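You operate a simulated robot arm through the tools that you are given. There is no shell and no other tool. Be economical: measure what you need, move in short steps, check, and stop when the job is done.

You run a simulated robot arm. Do the job below in one go: nothing can be reset, and whatever is moved stays where it is left.

TASK
Swap ventilator three's filter for the later-dated spare on the tray.
Fine: the old filter goes in the red tub; the latch ends shut. Set down upright: white-capped exhale filter.

It is judged by the outcome, as a careful person would: the job done as asked, and still so three seconds after it is handed in. It fails if anything else is knocked over, pushed out of place, dropped, spilled or broken.

THE ROBOT
A 7-joint arm with a two-finger parallel gripper, fixed in place. Base frame: the origin is at the foot of the arm, x ahead of it, y to its left, z up. Readings come in mm, degrees, newtons and seconds.
With the tool pointing down near the work surface it reaches from about 220 to 420 mm from the base axis. Its first joint turns from -66.0 to 66.0 degrees. Payload 2.4 kg.
Tool frame: the origin (TCP) lies between the finger pads and is the grasp point; the fingertips stand 30 mm ahead of it; z points along the fingers, y is the line along which they close. Largest opening 94 mm; finger width 28, thickness 10; the body of the gripper, 50 by 96 mm, starts 55 mm behind the TCP.
Orientation is told as [roll, pitch, yaw] about the base's x, y, z axes, in that order, counted from this pose: with the fingers straight down and closing along the base's y, the tool's x points along the base's -x, its y along +y and its z along -z.

THE INTERFACE
- The arm moves only by the tool arm_command. Its arguments are lists of equal length, an entry for each row: "delta_pos": the shift along the tool's x, y, z in mm, a list of three; "rotation": the turn, a rotation vector about the tool's x, y, z in rad, a list of three; "hand": the finger opening in mm, from 0 to 94. In form: {"delta_pos": [[tx, ty, tz], ...], "rotation": [[ax, ay, az], ...], "hand": [hand, ...]}. A call has 1 to 10 rows; each row shifts and turns the commanded pose from where the row before left it, along the tool's axes as they then stand. Rows are played at 5 a second. More than 50 mm and 8.6 degrees between two rows, or a gripper value outside its range, and nothing of the call is played. Where a pose cannot be reached the arm comes as near as it can. A force on the tool above 80 N (or 10 N above the force at the start of the call, whichever is more), or a blocked arm, ends the call early, and 0.2 s more pass. Each finger travels about 153 mm/s and halts on what it meets, pressing with about 27 N; the grip force reading is that of the motor and also rises with nothing between the fingers. The clock runs only during rows and for 0.2 s after the last one: add rows that do not move to give the fingers time. The reply holds the time, the measured pose of the TCP, the force on the tool along the base axes, the opening and the grip force, in the units named above and with some noise, with the torque about the TCP (base axes, N m) and any sound that the robot's microphone picked up.
- Cameras (640 x 400 px; columns grow to the right, rows downward): "scene" is fixed at [27.9, 467.7, 1439.2]; the picture's right is [-0.82, -0.57, 0.00], its down [-0.36, 0.52, -0.78] and it looks along [0.44, -0.64, -0.63] (base axes); focal length 357 px, centre (320, 200). "wrist" rides on the gripper at [76, 14, -102] in the tool frame; the picture's right is [-0.18, 0.98, 0.00], its down [-0.75, -0.14, -0.64] and it looks along [-0.63, -0.12, 0.77] (tool axes); focal length 243 px, centre (320, 200). There is no depth. A picture from a camera that has moved, and an enlarged one, comes with that camera's place and axes in the base frame and with its lens.
- camera(camera): a new picture of that camera. It takes no simulated time.
- zoom(camera, box): a new picture of the part [left, top, right, bottom] of that camera's present view, enlarged. It takes no simulated time.
- sign_off(): hands the job in; it is judged then, once.

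Work in short steps. Places have to be worked out from the pictures, the camera data and where the tool is seen: move nearer, look again, correct. Check each grasp and each placing, and mend what went wrong. You have 120 turns and 84 pictures in all, those below and enlarged ones among them. Open the gripper and draw the arm clear of the work before you hand the job in, unless the task says otherwise; then end with one line.

The tools are called after ">>>" as name(argument=value, ...) on one line, values as JSON. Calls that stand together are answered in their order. arm_command: Moves the arm, as the interface text tells. Its arguments: {"type":"object","properties":{"delta_pos":{"type":"array"},"rotation":{"type":"array"},"hand":{"type":"array"}},"required":["delta_pos","rotation","hand"]} The other tools are called the same way: camera (camera) takes a picture; zoom (camera, box) takes an enlarged picture of a part of a camera's view; sign_off () hands the job in.

At the start:

```text
time: 0.0
tcp_pos: [360.6, -200.7, 966.9]
ee_rot: [-0.1, 0.0, 0.0]
force: [-0.5, -1.0, -0.1]
torque: [0.04, 0.0, 0.02]
finger_gap: 94.2
grasp_force: 0.0
```

scene: 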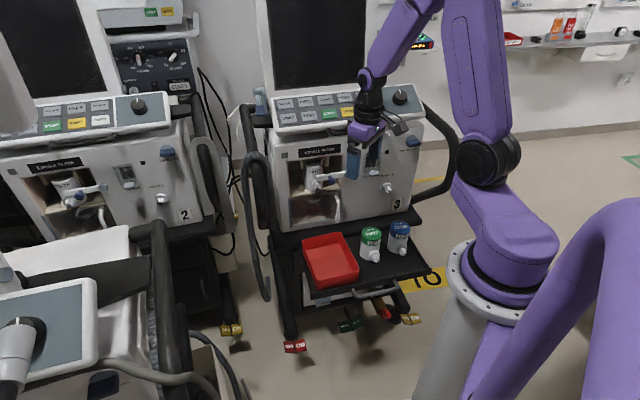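
wrist: 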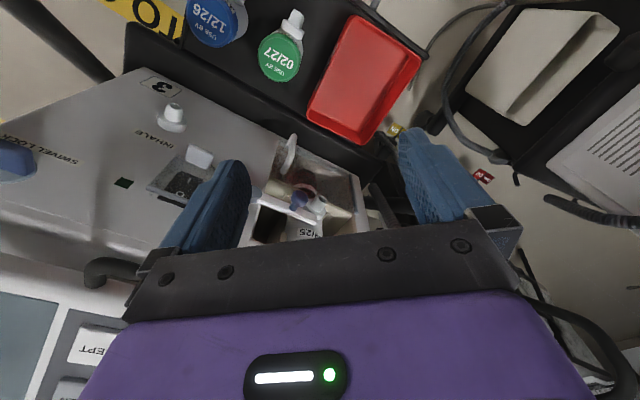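

I'll look closely at ventilator three's front and at the tray.

>>> zoom(camera="scene", box=[270, 130, 430, 230])

>>> zoom(camera="scene", box=[290, 205, 450, 305])

>>> zoom(camera="wrist", box=[140, 80, 400, 242])

```text
4.00 times, centred on (350, 180) of scene
camera zoom: at [27.9, 467.7, 1439.2], right [-0.82, -0.57, 0.0], down [-0.36, 0.52, -0.78], along [0.44, -0.64, -0.63], focal length 1427 px, centre (200, 280)
```

zoom: 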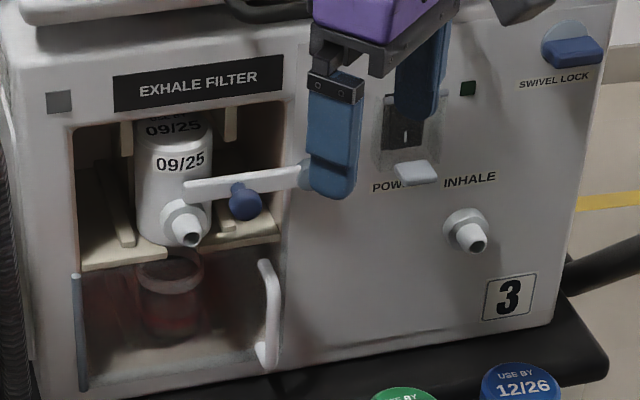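

```text
4.00 times, centred on (370, 255) of scene
camera zoom: at [27.9, 467.7, 1439.2], right [-0.82, -0.57, 0.0], down [-0.36, 0.52, -0.78], along [0.44, -0.64, -0.63], focal length 1427 px, centre (120, -20)
```

zoom: 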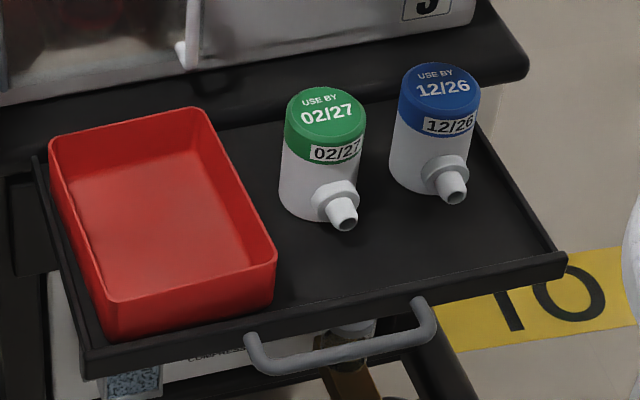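

```text
2.46 times, centred on (270, 161) of wrist
camera zoom: at [284.2, -184.6, 1070.4], right [0.18, 0.98, 0.0], down [0.75, -0.14, 0.64], along [0.63, -0.12, -0.77], focal length 597 px, centre (443, 296)
```

zoom: 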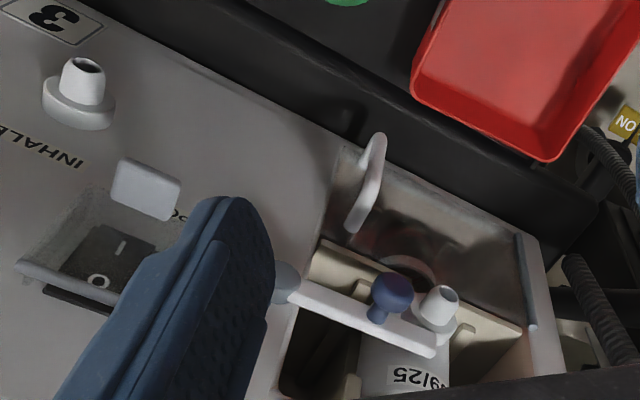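

Green-capped 02/27 is the later spare; the ventilator face is yawed about 50° to the base, with the outward normal near (-0.77, 0.64). I'll back off, turn to face it and tilt for a better look.

>>> arm_command(delta_pos=[[20, 40, 0], [20, 40, 0], [0, 0, 0], [0, 0, 0], [0, 0, 0], [0, 0, 0], [0, 0, 0], [0, 0, 0], [0, 0, 0], [0, 0, 0]], rotation=[[0, 0, 0], [0, 0, 0], [0, 0, 0.14], [0, 0, 0.14], [0, 0, 0.14], [0, 0, 0.14], [0, 0, 0.138], [0, -0.14, 0], [0, -0.14, 0], [0, -0.14, 0]], hand=[94, 94, 94, 94, 94, 94, 94, 94, 94, 94])

>>> camera(camera="wrist")

```text
time: 2.2
tcp_pos: [322.1, -125.9, 966.0]
ee_rot: [-1.0, -20.3, -39.4]
force: [0.4, -0.2, -0.4]
torque: [-0.03, 0.04, -0.04]
finger_gap: 94.0
grasp_force: 0.0
out of reach, approached as far as the arm can: row 8
```

```text
78 pictures are left
camera wrist: at [251.0, -45.0, 1036.6], right [0.76, 0.65, 0.05], down [0.29, -0.41, 0.87], along [0.58, -0.65, -0.5], focal length 243 px, centre (320, 200)
```

wrist: 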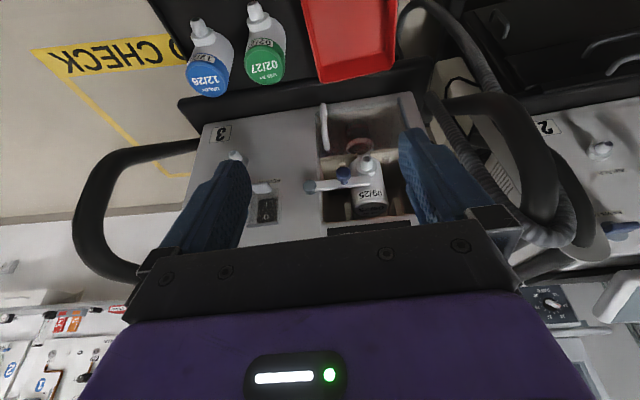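

Face-on view now; let me zoom on the bay.

>>> zoom(camera="wrist", box=[280, 90, 440, 240])

>>> zoom(camera="scene", box=[280, 150, 360, 230])

```text
2.67 times, centred on (360, 165) of wrist
camera zoom: at [251.0, -45.0, 1036.6], right [0.76, 0.65, 0.05], down [0.29, -0.41, 0.87], along [0.58, -0.65, -0.5], focal length 647 px, centre (213, 293)
```

zoom: 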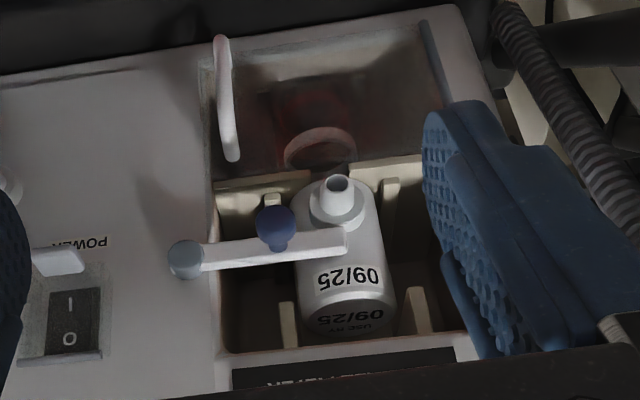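

```text
5.00 times, centred on (320, 190) of scene
camera zoom: at [27.9, 467.6, 1439.2], right [-0.82, -0.57, 0.0], down [-0.36, 0.52, -0.78], along [0.44, -0.64, -0.63], focal length 1784 px, centre (320, 250)
```

zoom: 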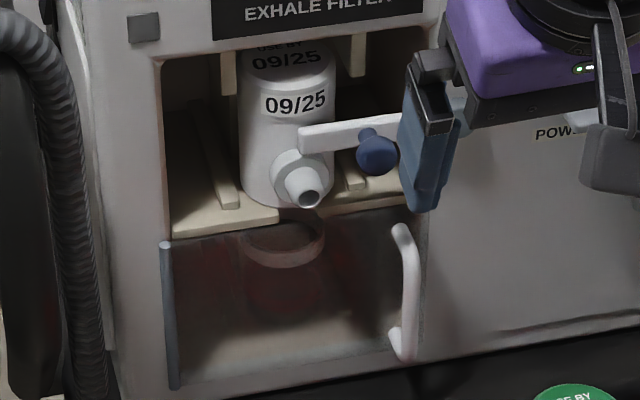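

The latch is a bar with its pivot near (459,-300,829) and a blue knob near (479,-250,824); the filter is centred near (547,-256). I'll go lower and closer, trying for more tilt.

>>> arm_command(delta_pos=[[-10, 0, 32], [-10, 0, 32], [-9, 0, 32], [0, 0, 0], [0, 0, 0], [0, 0, 0], [0, 0, 0]], rotation=[[0, 0, 0], [0, 0, 0], [0, 0, 0], [0, -0.12, 0], [0, -0.12, 0], [0, -0.12, 0], [0, 0, 0]], hand=[94, 94, 94, 94, 94, 94, 94])

>>> camera(camera="wrist")

```text
time: 3.8
tcp_pos: [399.9, -160.0, 917.7]
ee_rot: [-1.5, -41.1, -39.3]
force: [-0.8, 0.2, 0.4]
torque: [-0.02, 0.02, 0.01]
finger_gap: 94.0
grasp_force: 0.0
out of reach, approached as far as the arm can: row 5, 6
```

```text
75 pictures are left
camera wrist: at [314.4, -66.6, 946.7], right [0.74, 0.66, 0.1], down [0.03, -0.19, 0.98], along [0.67, -0.72, -0.16], focal length 243 px, centre (320, 200)
```

wrist: 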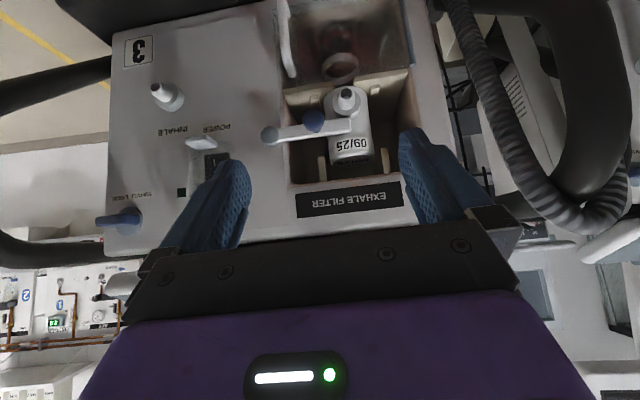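

>>> zoom(camera="wrist", box=[250, 40, 430, 220])

>>> zoom(camera="wrist", box=[255, 90, 375, 170])

```text
2.22 times, centred on (340, 130) of wrist
camera zoom: at [314.4, -66.6, 946.7], right [0.74, 0.66, 0.1], down [0.03, -0.19, 0.98], along [0.67, -0.72, -0.16], focal length 539 px, centre (276, 356)
```

zoom: 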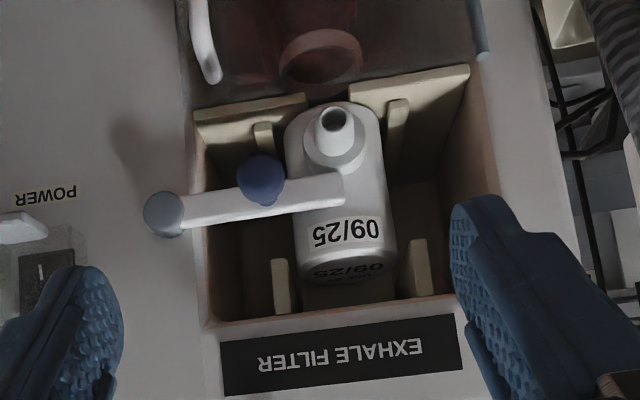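

```text
5.00 times, centred on (315, 130) of wrist
camera zoom: at [314.4, -66.6, 946.7], right [0.74, 0.66, 0.1], down [0.03, -0.19, 0.98], along [0.67, -0.72, -0.16], focal length 1213 px, centre (345, 550)
```

zoom: 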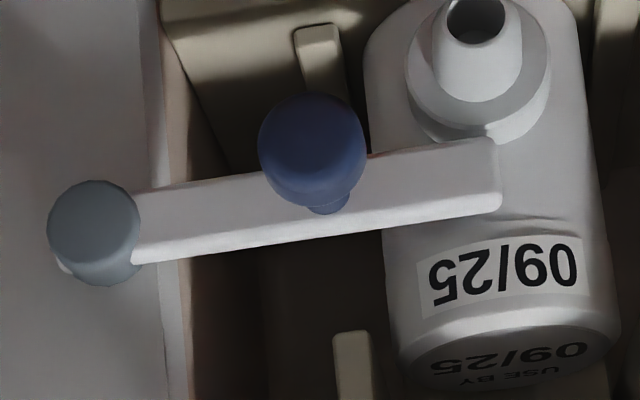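

The latch pivots about an axis along the face normal, with the nozzle beneath it, so it must swing up. I'll go to a pre-grasp about 60 mm short of the knob and check.

>>> arm_command(delta_pos=[[-7, -5, 22], [-7, -5, 23], [-7, -6, 23], [0, 0, 0]], rotation=[[0, 0, 0], [0, 0, 0], [0, 0, 0], [0, 0, 0]], hand=[70, 60, 50, 50])

>>> camera(camera="wrist")

>>> zoom(camera="scene", box=[280, 120, 400, 220])

```text
time: 4.8
tcp_pos: [439.3, -210.9, 885.2]
ee_rot: [-1.6, -40.9, -39.2]
force: [0.4, 0.1, -0.1]
torque: [0.01, 0.0, -0.01]
finger_gap: 49.9
grasp_force: 0.0
out of reach, approached as far as the arm can: row 1
```

```text
72 pictures are left
camera wrist: at [353.9, -118.4, 913.0], right [0.74, 0.66, 0.1], down [0.03, -0.19, 0.98], along [0.67, -0.72, -0.16], focal length 243 px, centre (320, 200)
```

wrist: 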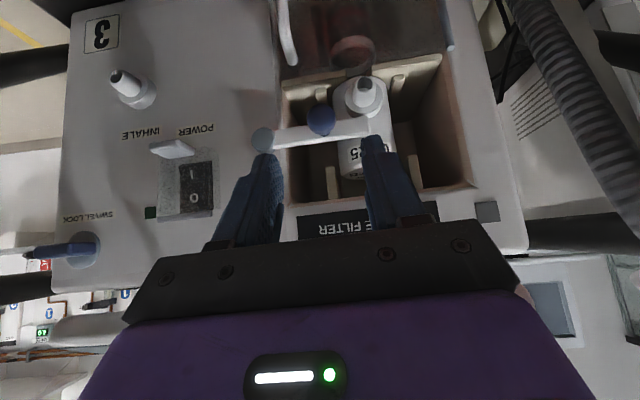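

```text
4.00 times, centred on (340, 170) of scene
camera zoom: at [27.9, 467.7, 1439.2], right [-0.82, -0.57, 0.0], down [-0.36, 0.52, -0.78], along [0.44, -0.64, -0.63], focal length 1427 px, centre (240, 320)
```

zoom: 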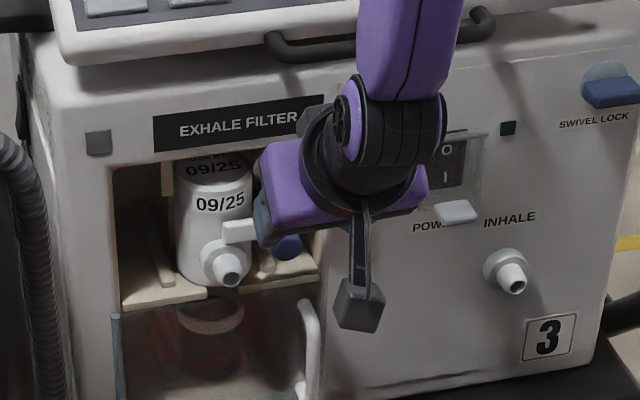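

Knob sits well centred laterally, a few mm to +x of where I want it. I'll approach 35 mm with a small x correction and look again.

>>> arm_command(delta_pos=[[4, 0, 18], [3, 0, 17], [0, 0, 0]], rotation=[[0, 0, 0], [0, 0, 0], [0, 0, 0]], hand=[50, 50, 50])

>>> zoom(camera="wrist", box=[220, 70, 420, 195])

```text
time: 5.6
tcp_pos: [459.1, -222.1, 857.3]
ee_rot: [-1.6, -40.9, -39.1]
force: [-0.4, 0.4, 0.1]
torque: [0.0, -0.01, 0.0]
finger_gap: 49.8
grasp_force: 0.1
out of reach, approached as far as the arm can: row 1
```

```text
3.20 times, centred on (320, 132) of wrist
camera zoom: at [373.2, -129.1, 885.3], right [0.74, 0.66, 0.1], down [0.03, -0.19, 0.98], along [0.67, -0.72, -0.16], focal length 776 px, centre (320, 416)
```

zoom: 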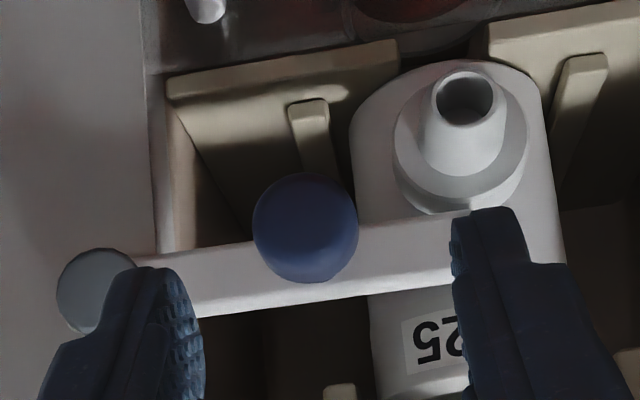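

Knob is at about (6,-2,44) in the tool frame. I narrow the fingers to 36 and move so it sits 22 mm ahead of the TCP.

>>> arm_command(delta_pos=[[6, -1, 0], [5, -1, 8], [0, 0, 8], [0, 0, 6], [0, 0, 0]], rotation=[[0, 0, 0], [0, 0, 0], [0, 0, 0], [0, 0, 0], [0, 0, 0]], hand=[42, 36, 36, 36, 36])

>>> zoom(camera="wrist", box=[220, 100, 420, 225])

>>> zoom(camera="scene", box=[290, 140, 370, 210])

```text
time: 6.8
tcp_pos: [470.7, -227.9, 838.0]
ee_rot: [-1.4, -41.0, -39.3]
force: [-0.2, 0.1, 0.3]
torque: [-0.01, 0.02, 0.0]
finger_gap: 35.9
grasp_force: 0.1
out of reach, approached as far as the arm can: row 1, 2
```

```text
3.20 times, centred on (320, 162) of wrist
camera zoom: at [385.2, -134.6, 866.9], right [0.74, 0.66, 0.1], down [0.03, -0.19, 0.98], along [0.67, -0.72, -0.16], focal length 776 px, centre (320, 320)
```

zoom: 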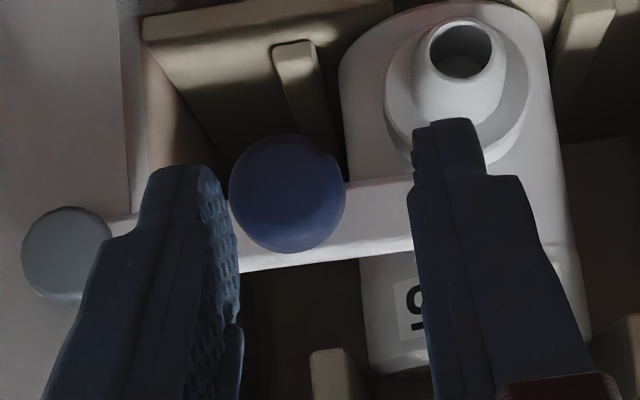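

```text
5.71 times, centred on (330, 175) of scene
camera zoom: at [27.9, 467.7, 1439.2], right [-0.82, -0.57, 0.0], down [-0.36, 0.52, -0.78], along [0.44, -0.64, -0.63], focal length 2038 px, centre (263, 343)
```

zoom: 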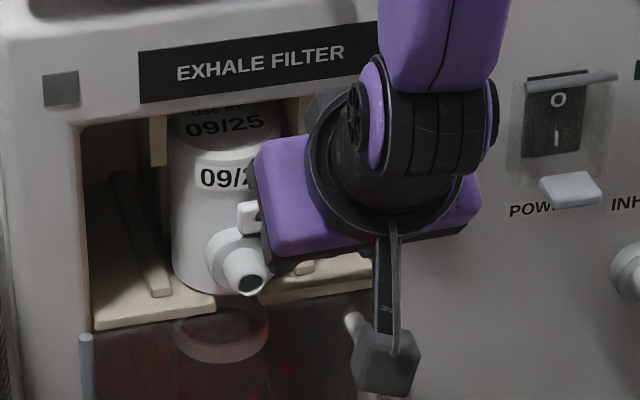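

Knob is at about (6,-5.5,21), with no contact force. I centre in y and close.

>>> arm_command(delta_pos=[[0, -5.5, 0], [0, 0, 0], [0, 0, 0], [0, 0, 0], [0, 0, 0]], rotation=[[0, 0, 0], [0, 0, 0], [0, 0, 0], [0, 0, 0], [0, 0, 0]], hand=[36, 30, 20, 12, 12])

>>> zoom(camera="wrist", box=[220, 100, 420, 225])

```text
time: 8.0
tcp_pos: [467.2, -232.6, 838.5]
ee_rot: [-1.7, -41.0, -39.4]
force: [-8.1, -11.4, 3.0]
torque: [-0.25, 0.19, -0.37]
finger_gap: 18.3
grasp_force: 26.4
```

```text
3.20 times, centred on (320, 162) of wrist
camera zoom: at [381.6, -139.9, 867.6], right [0.75, 0.66, 0.1], down [0.04, -0.19, 0.98], along [0.67, -0.73, -0.16], focal length 776 px, centre (320, 320)
```

zoom: 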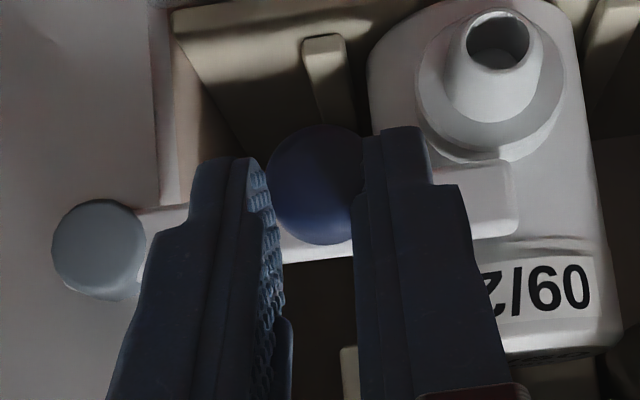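

Grip holds on the knob (18.3 mm). Pivot radius is about 49 mm; I start swinging the latch up, 30° first.

>>> arm_command(delta_pos=[[-5.6, -0.7, -6.4], [-5.4, -2.2, -6.2], [-5.1, -3.6, -5.8], [0, 0, 0]], rotation=[[0, 0, 0], [0, 0, 0], [0, 0, 0], [0, 0, 0]], hand=[10, 10, 10, 10])

>>> zoom(camera="wrist", box=[220, 100, 420, 225])

```text
time: 9.0
tcp_pos: [462.2, -237.5, 863.6]
ee_rot: [-1.1, -41.2, -39.4]
force: [0.3, 0.0, 0.5]
torque: [0.0, -0.02, 0.02]
finger_gap: 9.8
grasp_force: 0.1
```

```text
3.20 times, centred on (320, 162) of wrist
camera zoom: at [376.8, -143.9, 891.9], right [0.74, 0.66, 0.11], down [0.03, -0.19, 0.98], along [0.67, -0.72, -0.16], focal length 776 px, centre (320, 320)
```

zoom: 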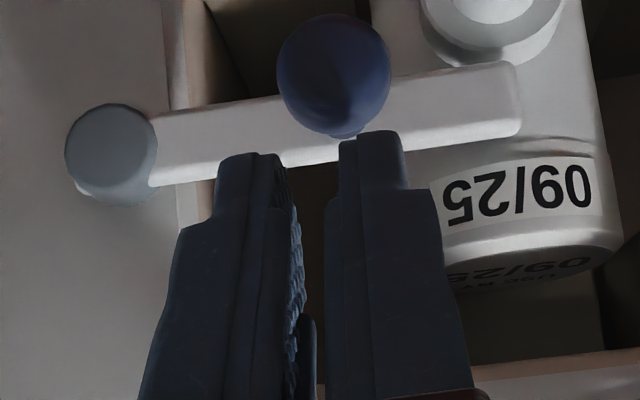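

The fingers slipped off the knob and the latch did not move. I'll push from below instead: back out, go lower with fingers closed, and check that pose.

>>> arm_command(delta_pos=[[16, 2, -15], [17, 2, -14], [17, 2, -14], [10, 0, 11], [10, 0, 12], [10, 0, 12], [0, 0, 0]], rotation=[[0, 0, 0], [0, 0, 0], [0, 0, 0], [0, 0, 0], [0, 0, 0], [0, 0, 0], [0, 0, 0]], hand=[10, 5, 0, 0, 0, 0, 0])

>>> camera(camera="wrist")

```text
time: 10.6
tcp_pos: [461.4, -185.1, 846.4]
ee_rot: [-1.5, -41.0, -39.2]
force: [0.2, 0.3, -0.2]
torque: [-0.01, -0.04, 0.01]
finger_gap: 0.0
grasp_force: 27.1
out of reach, approached as far as the arm can: row 1, 2, 3, 4, 5, 6
```

```text
65 pictures are left
camera wrist: at [376.3, -92.1, 874.9], right [0.74, 0.66, 0.1], down [0.03, -0.19, 0.98], along [0.67, -0.72, -0.16], focal length 243 px, centre (320, 200)
```

wrist: 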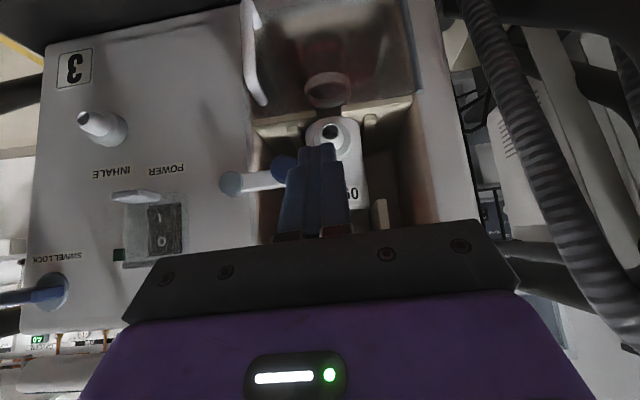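

The arm slides along a reach boundary at this tilt. I'll look at the arm's overall configuration.

>>> camera(camera="scene")

```text
64 pictures are left
```

scene: 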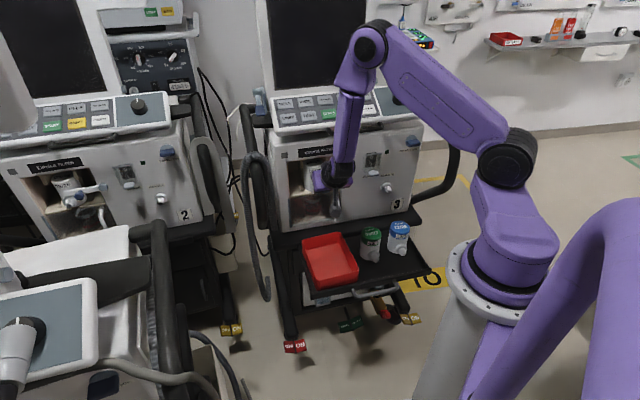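

The wrist bend has a limit in this configuration. I'll try flipping the wrist (bend inward, swing 180° about vertical) so it can bend outward freely; first I retreat up and go vertical.

>>> arm_command(delta_pos=[[0, 0, -35], [0, 0, -35], [0, 0, -30], [10, -4, -20], [20, -5, 0], [25, -5, 0], [25, -5, 0], [25, 0, 0]], rotation=[[0, 0.14, 0], [0, 0.14, 0], [0, 0.14, 0], [0, 0.14, 0], [0, 0.14, 0], [0, 0, 0], [0, 0, 0], [0, 0, 0]], hand=[0, 0, 0, 0, 0, 0, 0, 0])

```text
time: 12.4
tcp_pos: [332.0, -101.8, 925.2]
ee_rot: [-2.1, -6.0, -40.9]
force: [0.6, 4.5, -0.4]
torque: [-0.29, 0.01, -0.02]
finger_gap: 0.2
grasp_force: 26.8
out of reach, approached as far as the arm can: row 4
```

>>> arm_command(delta_pos=[[0, 0, -10], [0, 0, -10], [0, 0, 0], [0, 0, 0], [0, 0, 0], [0, 0, 0]], rotation=[[0, 0.14, 0], [0, 0.14, 0], [0, 0.14, 0], [0, 0.14, 0], [0, 0.14, 0], [0, 0, 0]], hand=[0, 0, 0, 0, 0, 0])

>>> camera(camera="scene")

```text
time: 13.8
tcp_pos: [332.5, -100.3, 946.5]
ee_rot: [-2.6, 34.3, -41.9]
force: [-0.1, -0.3, -0.8]
torque: [-0.01, -0.01, 0.01]
finger_gap: 0.0
grasp_force: 27.7
```

```text
63 pictures are left
```

scene: 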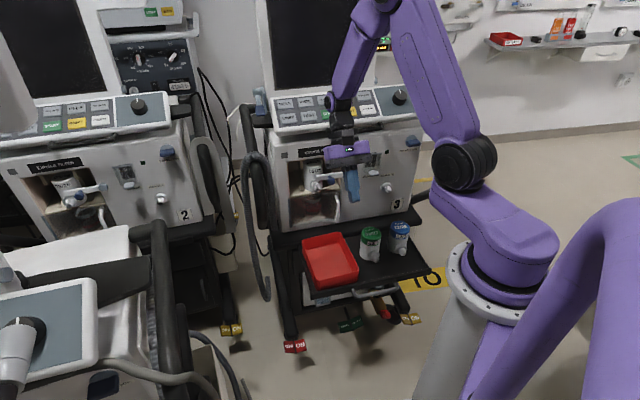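

Now I swing the hand about the vertical, counter-clockwise, in two stages.

>>> arm_command(delta_pos=[[0, 0, 0], [0, 0, 0], [0, 0, 0], [0, 0, 0], [0, 0, 0], [0, 0, 0], [0, 0, 0], [0, 0, 0], [0, 0, 0], [0, 0, 0]], rotation=[[0.081, 0, -0.12], [0.081, 0, -0.12], [0.081, 0, -0.12], [0.081, 0, -0.12], [0.081, 0, -0.12], [0.081, 0, -0.12], [0.081, 0, -0.12], [0.081, 0, -0.12], [0.081, 0, -0.12], [0.081, 0, -0.12]], hand=[0, 0, 0, 0, 0, 0, 0, 0, 0, 0])

>>> camera(camera="scene")

```text
time: 16.0
tcp_pos: [331.5, -100.1, 945.0]
ee_rot: [-0.1, 36.2, 42.6]
force: [0.4, 0.0, -0.5]
torque: [0.0, -0.02, -0.01]
finger_gap: 0.1
grasp_force: 27.1
```

```text
62 pictures are left
```

scene: 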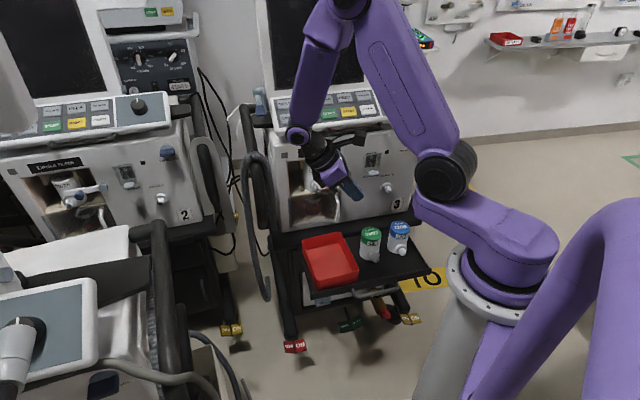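

>>> arm_command(delta_pos=[[0, 0, 0], [0, 0, 0], [0, 0, 0], [0, 0, 0], [0, 0, 0], [0, 0, 0], [0, 0, 0], [0, 0, 0], [0, 0, 0], [0, 0, 0]], rotation=[[0.085, 0, -0.117], [0.085, 0, -0.117], [0.085, 0, -0.117], [0.085, 0, -0.117], [0.085, 0, -0.117], [0.085, 0, -0.117], [0.085, 0, -0.117], [0.085, 0, -0.117], [0.085, 0, -0.117], [0.085, 0, -0.117]], hand=[0, 0, 0, 0, 0, 0, 0, 0, 0, 0])

>>> camera(camera="scene")

```text
time: 18.2
tcp_pos: [331.4, -100.6, 944.6]
ee_rot: [0.2, 36.0, 125.5]
force: [-0.1, 0.4, -0.7]
torque: [0.01, 0.02, -0.02]
finger_gap: 0.3
grasp_force: 26.8
```

```text
61 pictures are left
```

scene: 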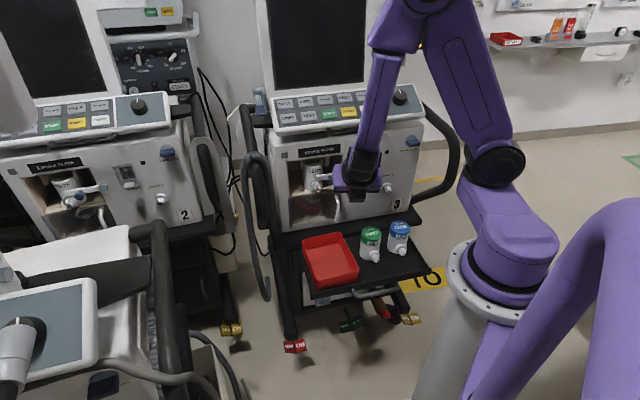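

The flip works. Finish the yaw to about 140° and tilt further toward horizontal.

>>> arm_command(delta_pos=[[0, 0, 0], [0, 0, 0], [0, 0, 0], [0, 0, 0], [0, 0, 0], [0, 0, 0]], rotation=[[0.074, 0, -0.102], [0.074, 0, -0.102], [0, 0.14, 0], [0, 0.14, 0], [0, 0.14, 0], [0, 0, 0]], hand=[0, 0, 0, 0, 0, 0])

>>> camera(camera="wrist")

```text
time: 19.6
tcp_pos: [341.1, -96.8, 943.9]
ee_rot: [0.3, 60.1, 139.9]
force: [-0.8, 0.9, 0.6]
torque: [-0.02, 0.0, -0.01]
finger_gap: 0.2
grasp_force: 27.1
out of reach, approached as far as the arm can: row 2, 3
```

```text
60 pictures are left
camera wrist: at [292.5, -72.5, 1062.6], right [-0.71, -0.69, -0.16], down [-0.62, 0.71, -0.33], along [0.34, -0.14, -0.93], focal length 243 px, centre (320, 200)
```

wrist: 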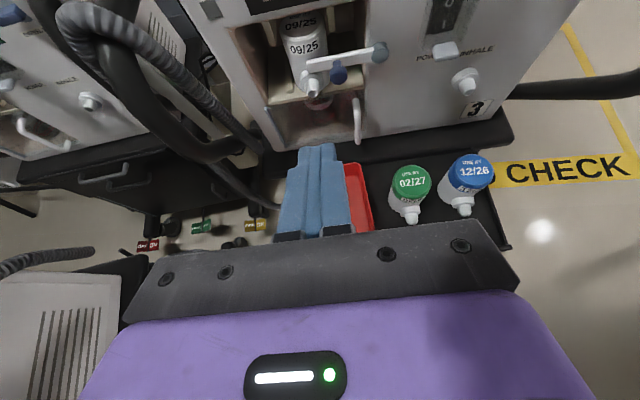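

Excellent: camera on top, upright view. Now I go to a pre-push pose below and in front of the latch knob.

>>> arm_command(delta_pos=[[-16, 6, 42], [-16, 6, 42], [-16, 6, 42], [-16, 6, 42], [0, 0, 0]], rotation=[[0, 0, 0], [0, 0, 0], [0, 0, 0], [0, 0, 0], [0, 0, 0]], hand=[0, 0, 0, 0, 0])

>>> camera(camera="wrist")

>>> zoom(camera="scene", box=[280, 120, 400, 220])

```text
time: 20.8
tcp_pos: [410.3, -187.9, 804.8]
ee_rot: [0.3, 60.0, 140.0]
force: [0.2, 0.3, 0.6]
torque: [-0.03, -0.01, -0.02]
finger_gap: 0.1
grasp_force: 26.9
```

```text
59 pictures are left
camera wrist: at [363.0, -164.5, 923.5], right [-0.71, -0.69, -0.16], down [-0.62, 0.71, -0.33], along [0.34, -0.14, -0.93], focal length 243 px, centre (320, 200)
```

wrist: 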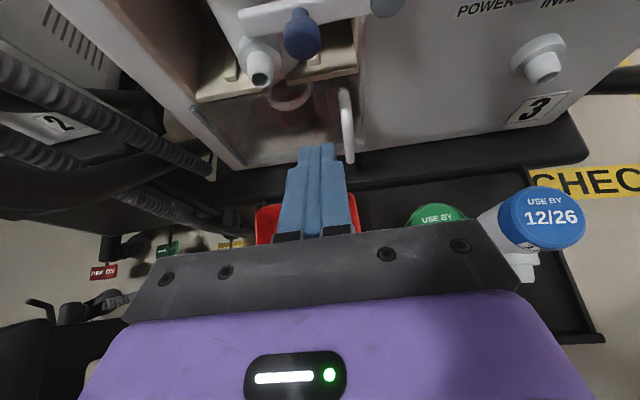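

```text
4.00 times, centred on (340, 170) of scene
camera zoom: at [27.9, 467.6, 1439.2], right [-0.82, -0.57, 0.0], down [-0.36, 0.52, -0.78], along [0.44, -0.64, -0.63], focal length 1427 px, centre (240, 320)
```

zoom: 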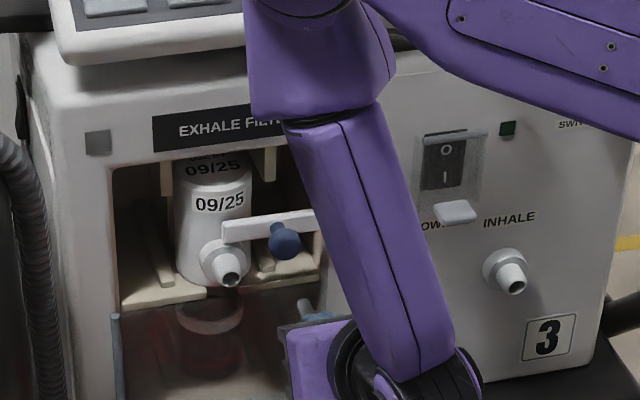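

Position matches the plan; the knob is perhaps 5 mm higher than reckoned. I move forward 40 mm beneath it.

>>> arm_command(delta_pos=[[10, 0, 17], [10, 0, 17], [0, 0, 0]], rotation=[[0, 0, 0], [0, 0, 0], [0, 0, 0]], hand=[0, 0, 0])

>>> zoom(camera="wrist", box=[220, 0, 420, 150])

>>> zoom(camera="scene", box=[300, 160, 380, 210])

```text
time: 21.6
tcp_pos: [441.6, -213.5, 804.5]
ee_rot: [0.3, 60.0, 139.9]
force: [0.4, -0.6, 0.7]
torque: [0.0, 0.01, -0.01]
finger_gap: 0.0
grasp_force: 26.7
```

```text
2.67 times, centred on (320, 75) of wrist
camera zoom: at [393.7, -189.6, 924.2], right [-0.71, -0.69, -0.16], down [-0.62, 0.71, -0.33], along [0.34, -0.14, -0.93], focal length 647 px, centre (320, 533)
```

zoom: 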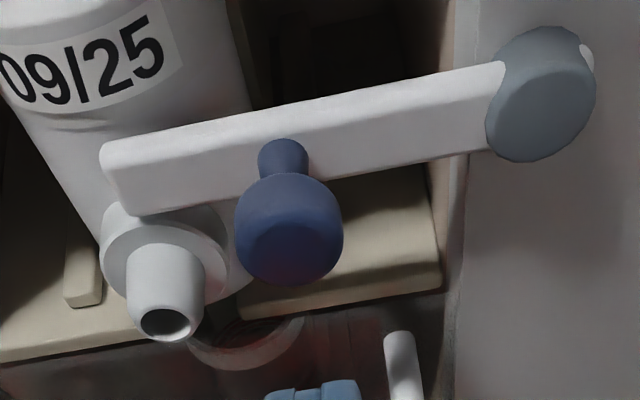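

```text
8.00 times, centred on (340, 185) of scene
camera zoom: at [27.9, 467.7, 1439.2], right [-0.82, -0.57, 0.0], down [-0.36, 0.52, -0.78], along [0.44, -0.64, -0.63], focal length 2854 px, centre (160, 320)
```

zoom: 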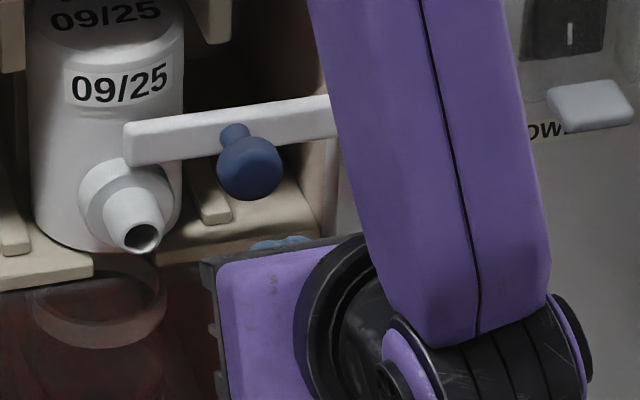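

Knob is on a ~20 mm stalk, centred about 49 mm forward and 22 mm above the TCP. I slide further under and begin to lift.

>>> arm_command(delta_pos=[[10, 0, 17.3], [7.8, 0, -4.5], [7.7, 0.8, -4.4], [7.4, 2.3, -4.3], [0, 0, 0]], rotation=[[0, 0, 0], [0, 0, 0], [0, 0, 0], [0, 0, 0], [0, 0, 0]], hand=[0, 0, 0, 0, 0])

>>> zoom(camera="wrist", box=[220, 0, 420, 150])

>>> zoom(camera="scene", box=[300, 160, 380, 210])

```text
time: 22.8
tcp_pos: [453.8, -228.5, 832.0]
ee_rot: [0.3, 60.1, 140.0]
force: [-0.4, -0.8, -0.2]
torque: [0.01, -0.03, -0.01]
finger_gap: 0.1
grasp_force: 27.4
```

```text
2.67 times, centred on (320, 75) of wrist
camera zoom: at [407.0, -204.7, 950.4], right [-0.71, -0.69, -0.16], down [-0.62, 0.71, -0.33], along [0.34, -0.14, -0.93], focal length 647 px, centre (320, 533)
```

zoom: 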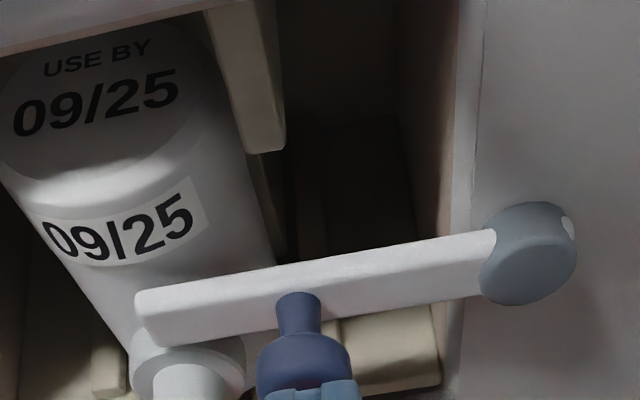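

```text
8.00 times, centred on (340, 185) of scene
camera zoom: at [27.9, 467.7, 1439.2], right [-0.82, -0.57, 0.0], down [-0.36, 0.52, -0.78], along [0.44, -0.64, -0.63], focal length 2854 px, centre (160, 320)
```

zoom: 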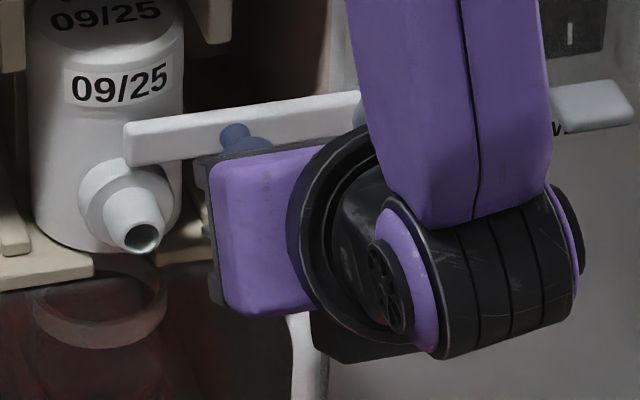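

The fingers rose just in front of the knob; it's ~18 mm deeper than reckoned (about (485,-250,818)). Back off, drop, and slide in deeper.

>>> arm_command(delta_pos=[[-11, -3.6, -19], [-15, 0, 8.5], [-14.5, 0, 8.5], [8, 0, 13.9], [8, 0, 13.9], [0, 0, 0]], rotation=[[0, 0, 0], [0, 0, 0], [0, 0, 0], [0, 0, 0], [0, 0, 0], [0, 0, 0]], hand=[0, 0, 0, 0, 0, 0])

>>> zoom(camera="wrist", box=[220, 0, 420, 150])

```text
time: 24.2
tcp_pos: [463.9, -232.0, 797.4]
ee_rot: [0.3, 59.9, 140.0]
force: [-0.2, 0.1, 0.1]
torque: [0.01, 0.02, -0.02]
finger_gap: 0.0
grasp_force: 27.1
```

```text
2.67 times, centred on (320, 75) of wrist
camera zoom: at [417.1, -208.9, 915.8], right [-0.71, -0.69, -0.16], down [-0.62, 0.71, -0.33], along [0.34, -0.14, -0.93], focal length 647 px, centre (320, 533)
```

zoom: 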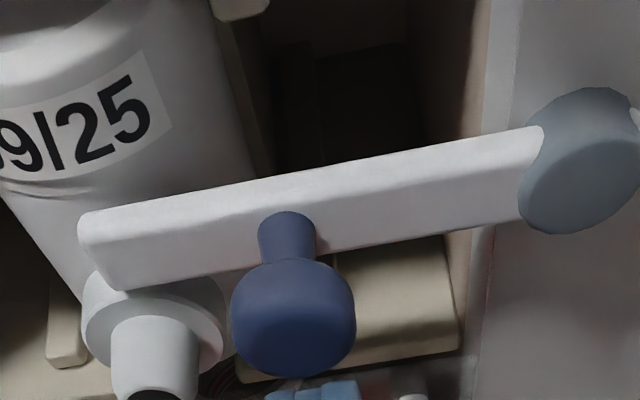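

Knob now sits over the fingertips as intended. Lift: contact, then 30° of arc.

>>> arm_command(delta_pos=[[5.2, 0, -3], [7.7, 0.8, -4.4], [7.4, 2.3, -4.3], [7, 3.8, -4], [0, 0, 0]], rotation=[[0, 0, 0], [0, 0, 0], [0, 0, 0], [0, 0, 0], [0, 0, 0]], hand=[0, 0, 0, 0, 0])

>>> zoom(camera="wrist", box=[220, 0, 420, 150])

```text
time: 25.4
tcp_pos: [459.3, -237.4, 830.0]
ee_rot: [0.3, 60.1, 139.9]
force: [-0.5, 5.4, 0.8]
torque: [0.03, -0.04, 0.12]
finger_gap: 0.0
grasp_force: 27.2
```

```text
2.67 times, centred on (320, 75) of wrist
camera zoom: at [411.9, -213.9, 947.8], right [-0.71, -0.69, -0.16], down [-0.62, 0.71, -0.33], along [0.34, -0.14, -0.93], focal length 647 px, centre (320, 533)
```

zoom: 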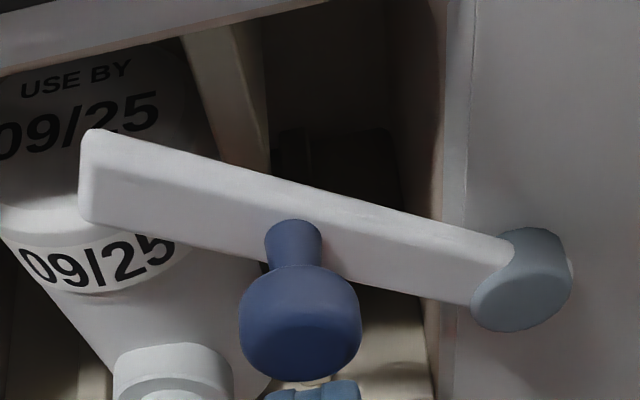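

The latch is swinging up. Continue to about 70°.

>>> arm_command(delta_pos=[[6.3, 5.1, -3.6], [5.4, 6.3, -3.1], [4.4, 7.3, -2.6], [3.2, 8, -1.9], [0, 0, 0]], rotation=[[0, 0, 0], [0, 0, 0], [0, 0, 0], [0, 0, 0], [0, 0, 0]], hand=[0, 0, 0, 0, 0])

>>> zoom(camera="wrist", box=[220, 0, 420, 150])

```text
time: 26.6
tcp_pos: [443.0, -259.6, 851.1]
ee_rot: [0.4, 60.2, 139.9]
force: [-1.3, 1.3, 0.1]
torque: [0.0, 0.01, -0.01]
finger_gap: 0.2
grasp_force: 27.1
```

```text
2.67 times, centred on (320, 75) of wrist
camera zoom: at [394.6, -234.8, 970.2], right [-0.71, -0.69, -0.16], down [-0.62, 0.71, -0.33], along [0.34, -0.14, -0.93], focal length 647 px, centre (320, 533)
```

zoom: 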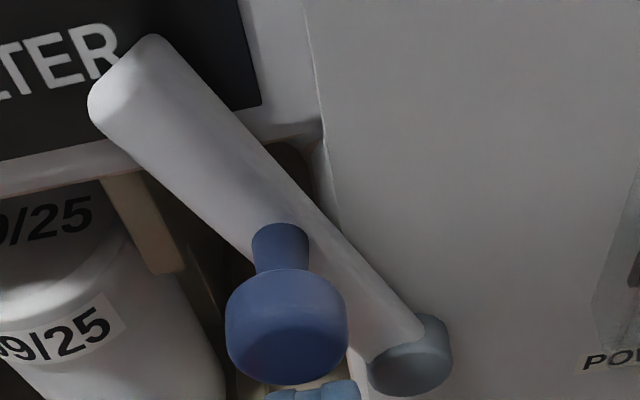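

About 60° up. I'll step to the knob's left side and push it right past vertical.

>>> arm_command(delta_pos=[[-5.2, 0, 3], [0, -26, 0], [10, 0, -5.5], [9, 0, -5.5], [2, 10, -1], [2, 10, -1], [0, 9, 0], [0, 9, 0], [0, 0, 0]], rotation=[[0, 0, 0], [0, 0, 0], [0, 0, 0], [0, 0, 0], [0, 0, 0], [0, 0, 0], [0, 0, 0], [0, 0, 0], [0, 0, 0]], hand=[0, 0, 0, 0, 0, 0, 0, 0, 0])

>>> zoom(camera="wrist", box=[220, 0, 440, 165])

```text
time: 28.6
tcp_pos: [438.7, -261.7, 871.5]
ee_rot: [0.0, 60.2, 140.9]
force: [16.7, 22.2, 1.6]
torque: [-0.02, -0.02, 0.74]
finger_gap: 0.0
grasp_force: 26.7
```

```text
2.42 times, centred on (330, 82) of wrist
camera zoom: at [390.1, -239.9, 990.4], right [-0.69, -0.7, -0.16], down [-0.63, 0.7, -0.33], along [0.35, -0.13, -0.93], focal length 588 px, centre (296, 485)
```

zoom: 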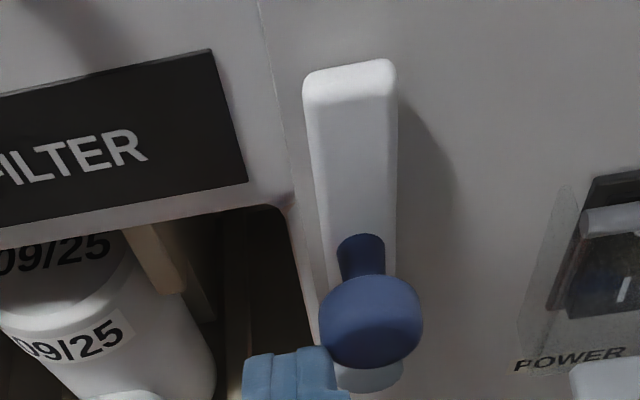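

The latch is upright against its stop. I release it and draw back, opening the hand, to check that it stays and to view the filter.

>>> arm_command(delta_pos=[[0, -8, 0], [0, -2, -20], [0, 0, -30], [0, -15, -20], [0, 0, 0]], rotation=[[0, 0, 0], [0, 0, 0], [0, 0, 0], [0, 0, 0], [0, 0, 0]], hand=[0, 0, 30, 60, 94])

>>> camera(camera="wrist")

>>> zoom(camera="scene", box=[270, 130, 390, 230])

```text
time: 29.8
tcp_pos: [405.8, -209.5, 905.0]
ee_rot: [0.3, 60.0, 139.9]
force: [-0.9, 0.8, -0.6]
torque: [-0.05, 0.01, 0.0]
finger_gap: 93.8
grasp_force: 0.1
```

```text
49 pictures are left
camera wrist: at [357.0, -185.5, 1024.9], right [-0.71, -0.69, -0.16], down [-0.62, 0.71, -0.33], along [0.34, -0.14, -0.93], focal length 243 px, centre (320, 200)
```

wrist: 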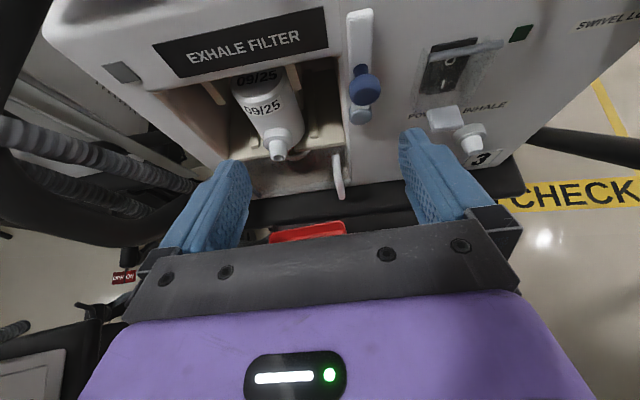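

```text
4.00 times, centred on (330, 180) of scene
camera zoom: at [27.9, 467.7, 1439.2], right [-0.82, -0.57, 0.0], down [-0.36, 0.52, -0.78], along [0.44, -0.64, -0.63], focal length 1427 px, centre (280, 280)
```

zoom: 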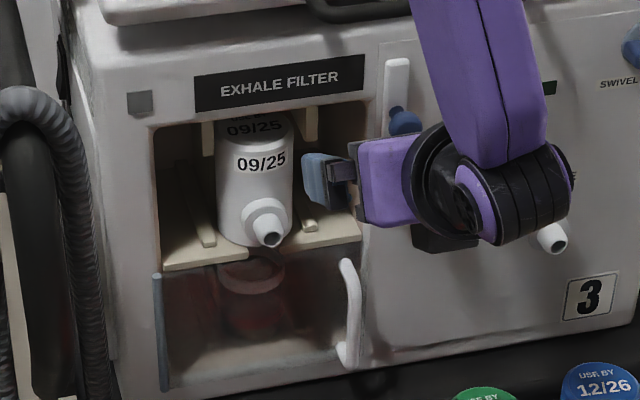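

Latch stays up by itself. The old filter's axis is about (556,-263), and there are guide stubs above and strips below, so I grip at mid-height. Moving to a pre-grasp in front.

>>> arm_command(delta_pos=[[0, -28, 0], [-20, -28, 25], [-20, 0, 25], [-20, 0, 24], [0, 0, 0]], rotation=[[0, 0, 0], [0, 0, 0], [0, 0, 0], [0, 0, 0], [0, 0, 0]], hand=[94, 94, 94, 94, 94])

>>> camera(camera="wrist")

>>> zoom(camera="scene", box=[270, 130, 390, 230])

```text
time: 31.0
tcp_pos: [465.9, -189.0, 816.3]
ee_rot: [0.3, 60.0, 139.9]
force: [0.3, 0.2, 0.0]
torque: [-0.01, 0.02, 0.04]
finger_gap: 94.0
grasp_force: 0.1
```

```text
47 pictures are left
camera wrist: at [419.6, -165.3, 935.3], right [-0.71, -0.69, -0.16], down [-0.62, 0.71, -0.33], along [0.34, -0.14, -0.93], focal length 243 px, centre (320, 200)
```

wrist: 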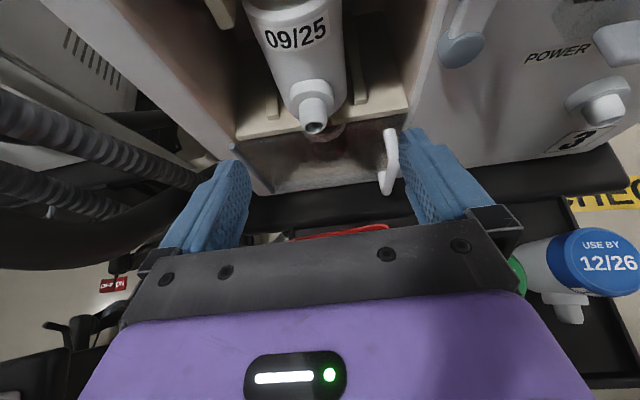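

```text
4.00 times, centred on (330, 180) of scene
camera zoom: at [27.9, 467.7, 1439.2], right [-0.82, -0.57, 0.0], down [-0.36, 0.52, -0.78], along [0.44, -0.64, -0.63], focal length 1427 px, centre (280, 280)
```

zoom: 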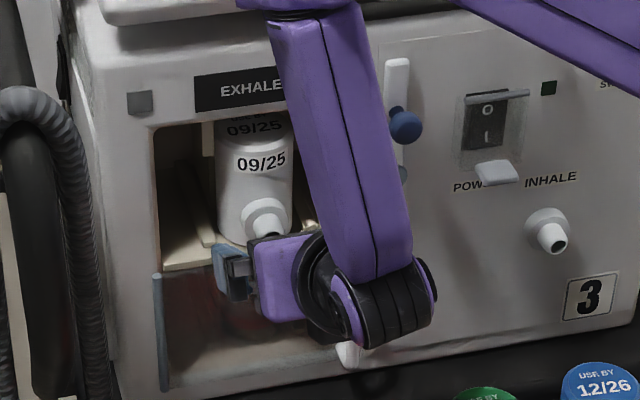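

Nozzle tip is about at n -547, on the centreline within 2 mm. Advance 60 mm and look.

>>> arm_command(delta_pos=[[10, -1, 17.3], [10, -1, 17.3], [10, 0, 17.3], [0, 0, 0]], rotation=[[0, 0, 0], [0, 0, 0], [0, 0, 0], [0, 0, 0]], hand=[94, 94, 94, 94])

>>> camera(camera="wrist")

```text
time: 32.0
tcp_pos: [514.3, -225.9, 817.7]
ee_rot: [0.2, 60.0, 140.0]
force: [0.4, -0.4, -0.5]
torque: [0.0, 0.0, 0.01]
finger_gap: 94.2
grasp_force: 0.0
```

```text
45 pictures are left
camera wrist: at [466.7, -202.8, 935.9], right [-0.71, -0.69, -0.16], down [-0.62, 0.71, -0.33], along [0.34, -0.14, -0.93], focal length 243 px, centre (320, 200)
```

wrist: 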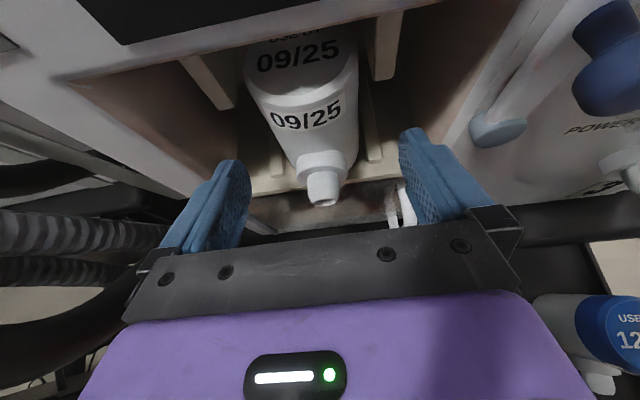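

Centred. To keep the camera block away from the face I flatten the tool to 20° below horizontal, then advance 44 mm around the filter.

>>> arm_command(delta_pos=[[0, 0, 0], [0, 0, 0], [4, -1.3, 14], [4, 0, 14], [4, 0, 14], [0, 0, 0]], rotation=[[0, 0.0875, 0], [0, 0.0875, 0], [0, 0, 0], [0, 0, 0], [0, 0, 0], [0, 0, 0]], hand=[94, 94, 94, 94, 94, 94])

>>> camera(camera="wrist")

>>> zoom(camera="scene", box=[270, 110, 390, 210])

```text
time: 33.4
tcp_pos: [548.1, -253.3, 815.0]
ee_rot: [0.6, 70.0, 140.1]
force: [1.8, 0.0, 0.4]
torque: [-0.01, -0.03, -0.01]
finger_gap: 94.2
grasp_force: 0.0
```

```text
44 pictures are left
camera wrist: at [485.4, -217.3, 922.2], right [-0.68, -0.71, -0.17], down [-0.57, 0.66, -0.49], along [0.46, -0.24, -0.86], focal length 243 px, centre (320, 200)
```

wrist: 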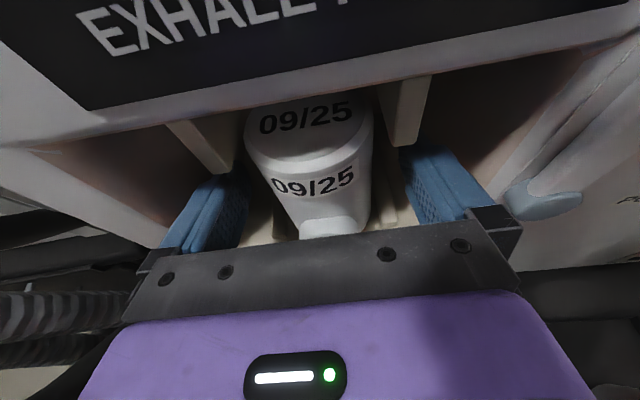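

```text
4.00 times, centred on (330, 160) of scene
camera zoom: at [27.9, 467.7, 1439.2], right [-0.82, -0.57, 0.0], down [-0.36, 0.52, -0.78], along [0.44, -0.64, -0.63], focal length 1427 px, centre (280, 360)
```

zoom: 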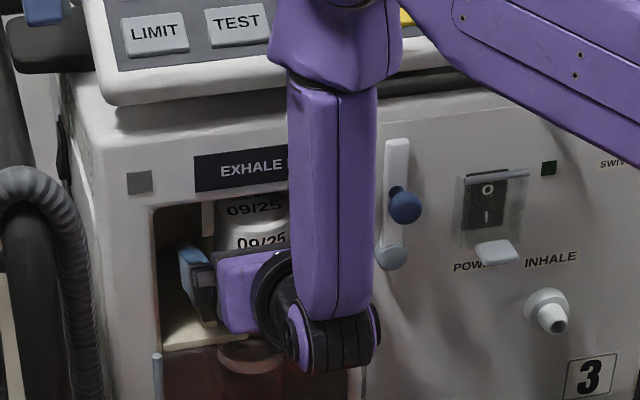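

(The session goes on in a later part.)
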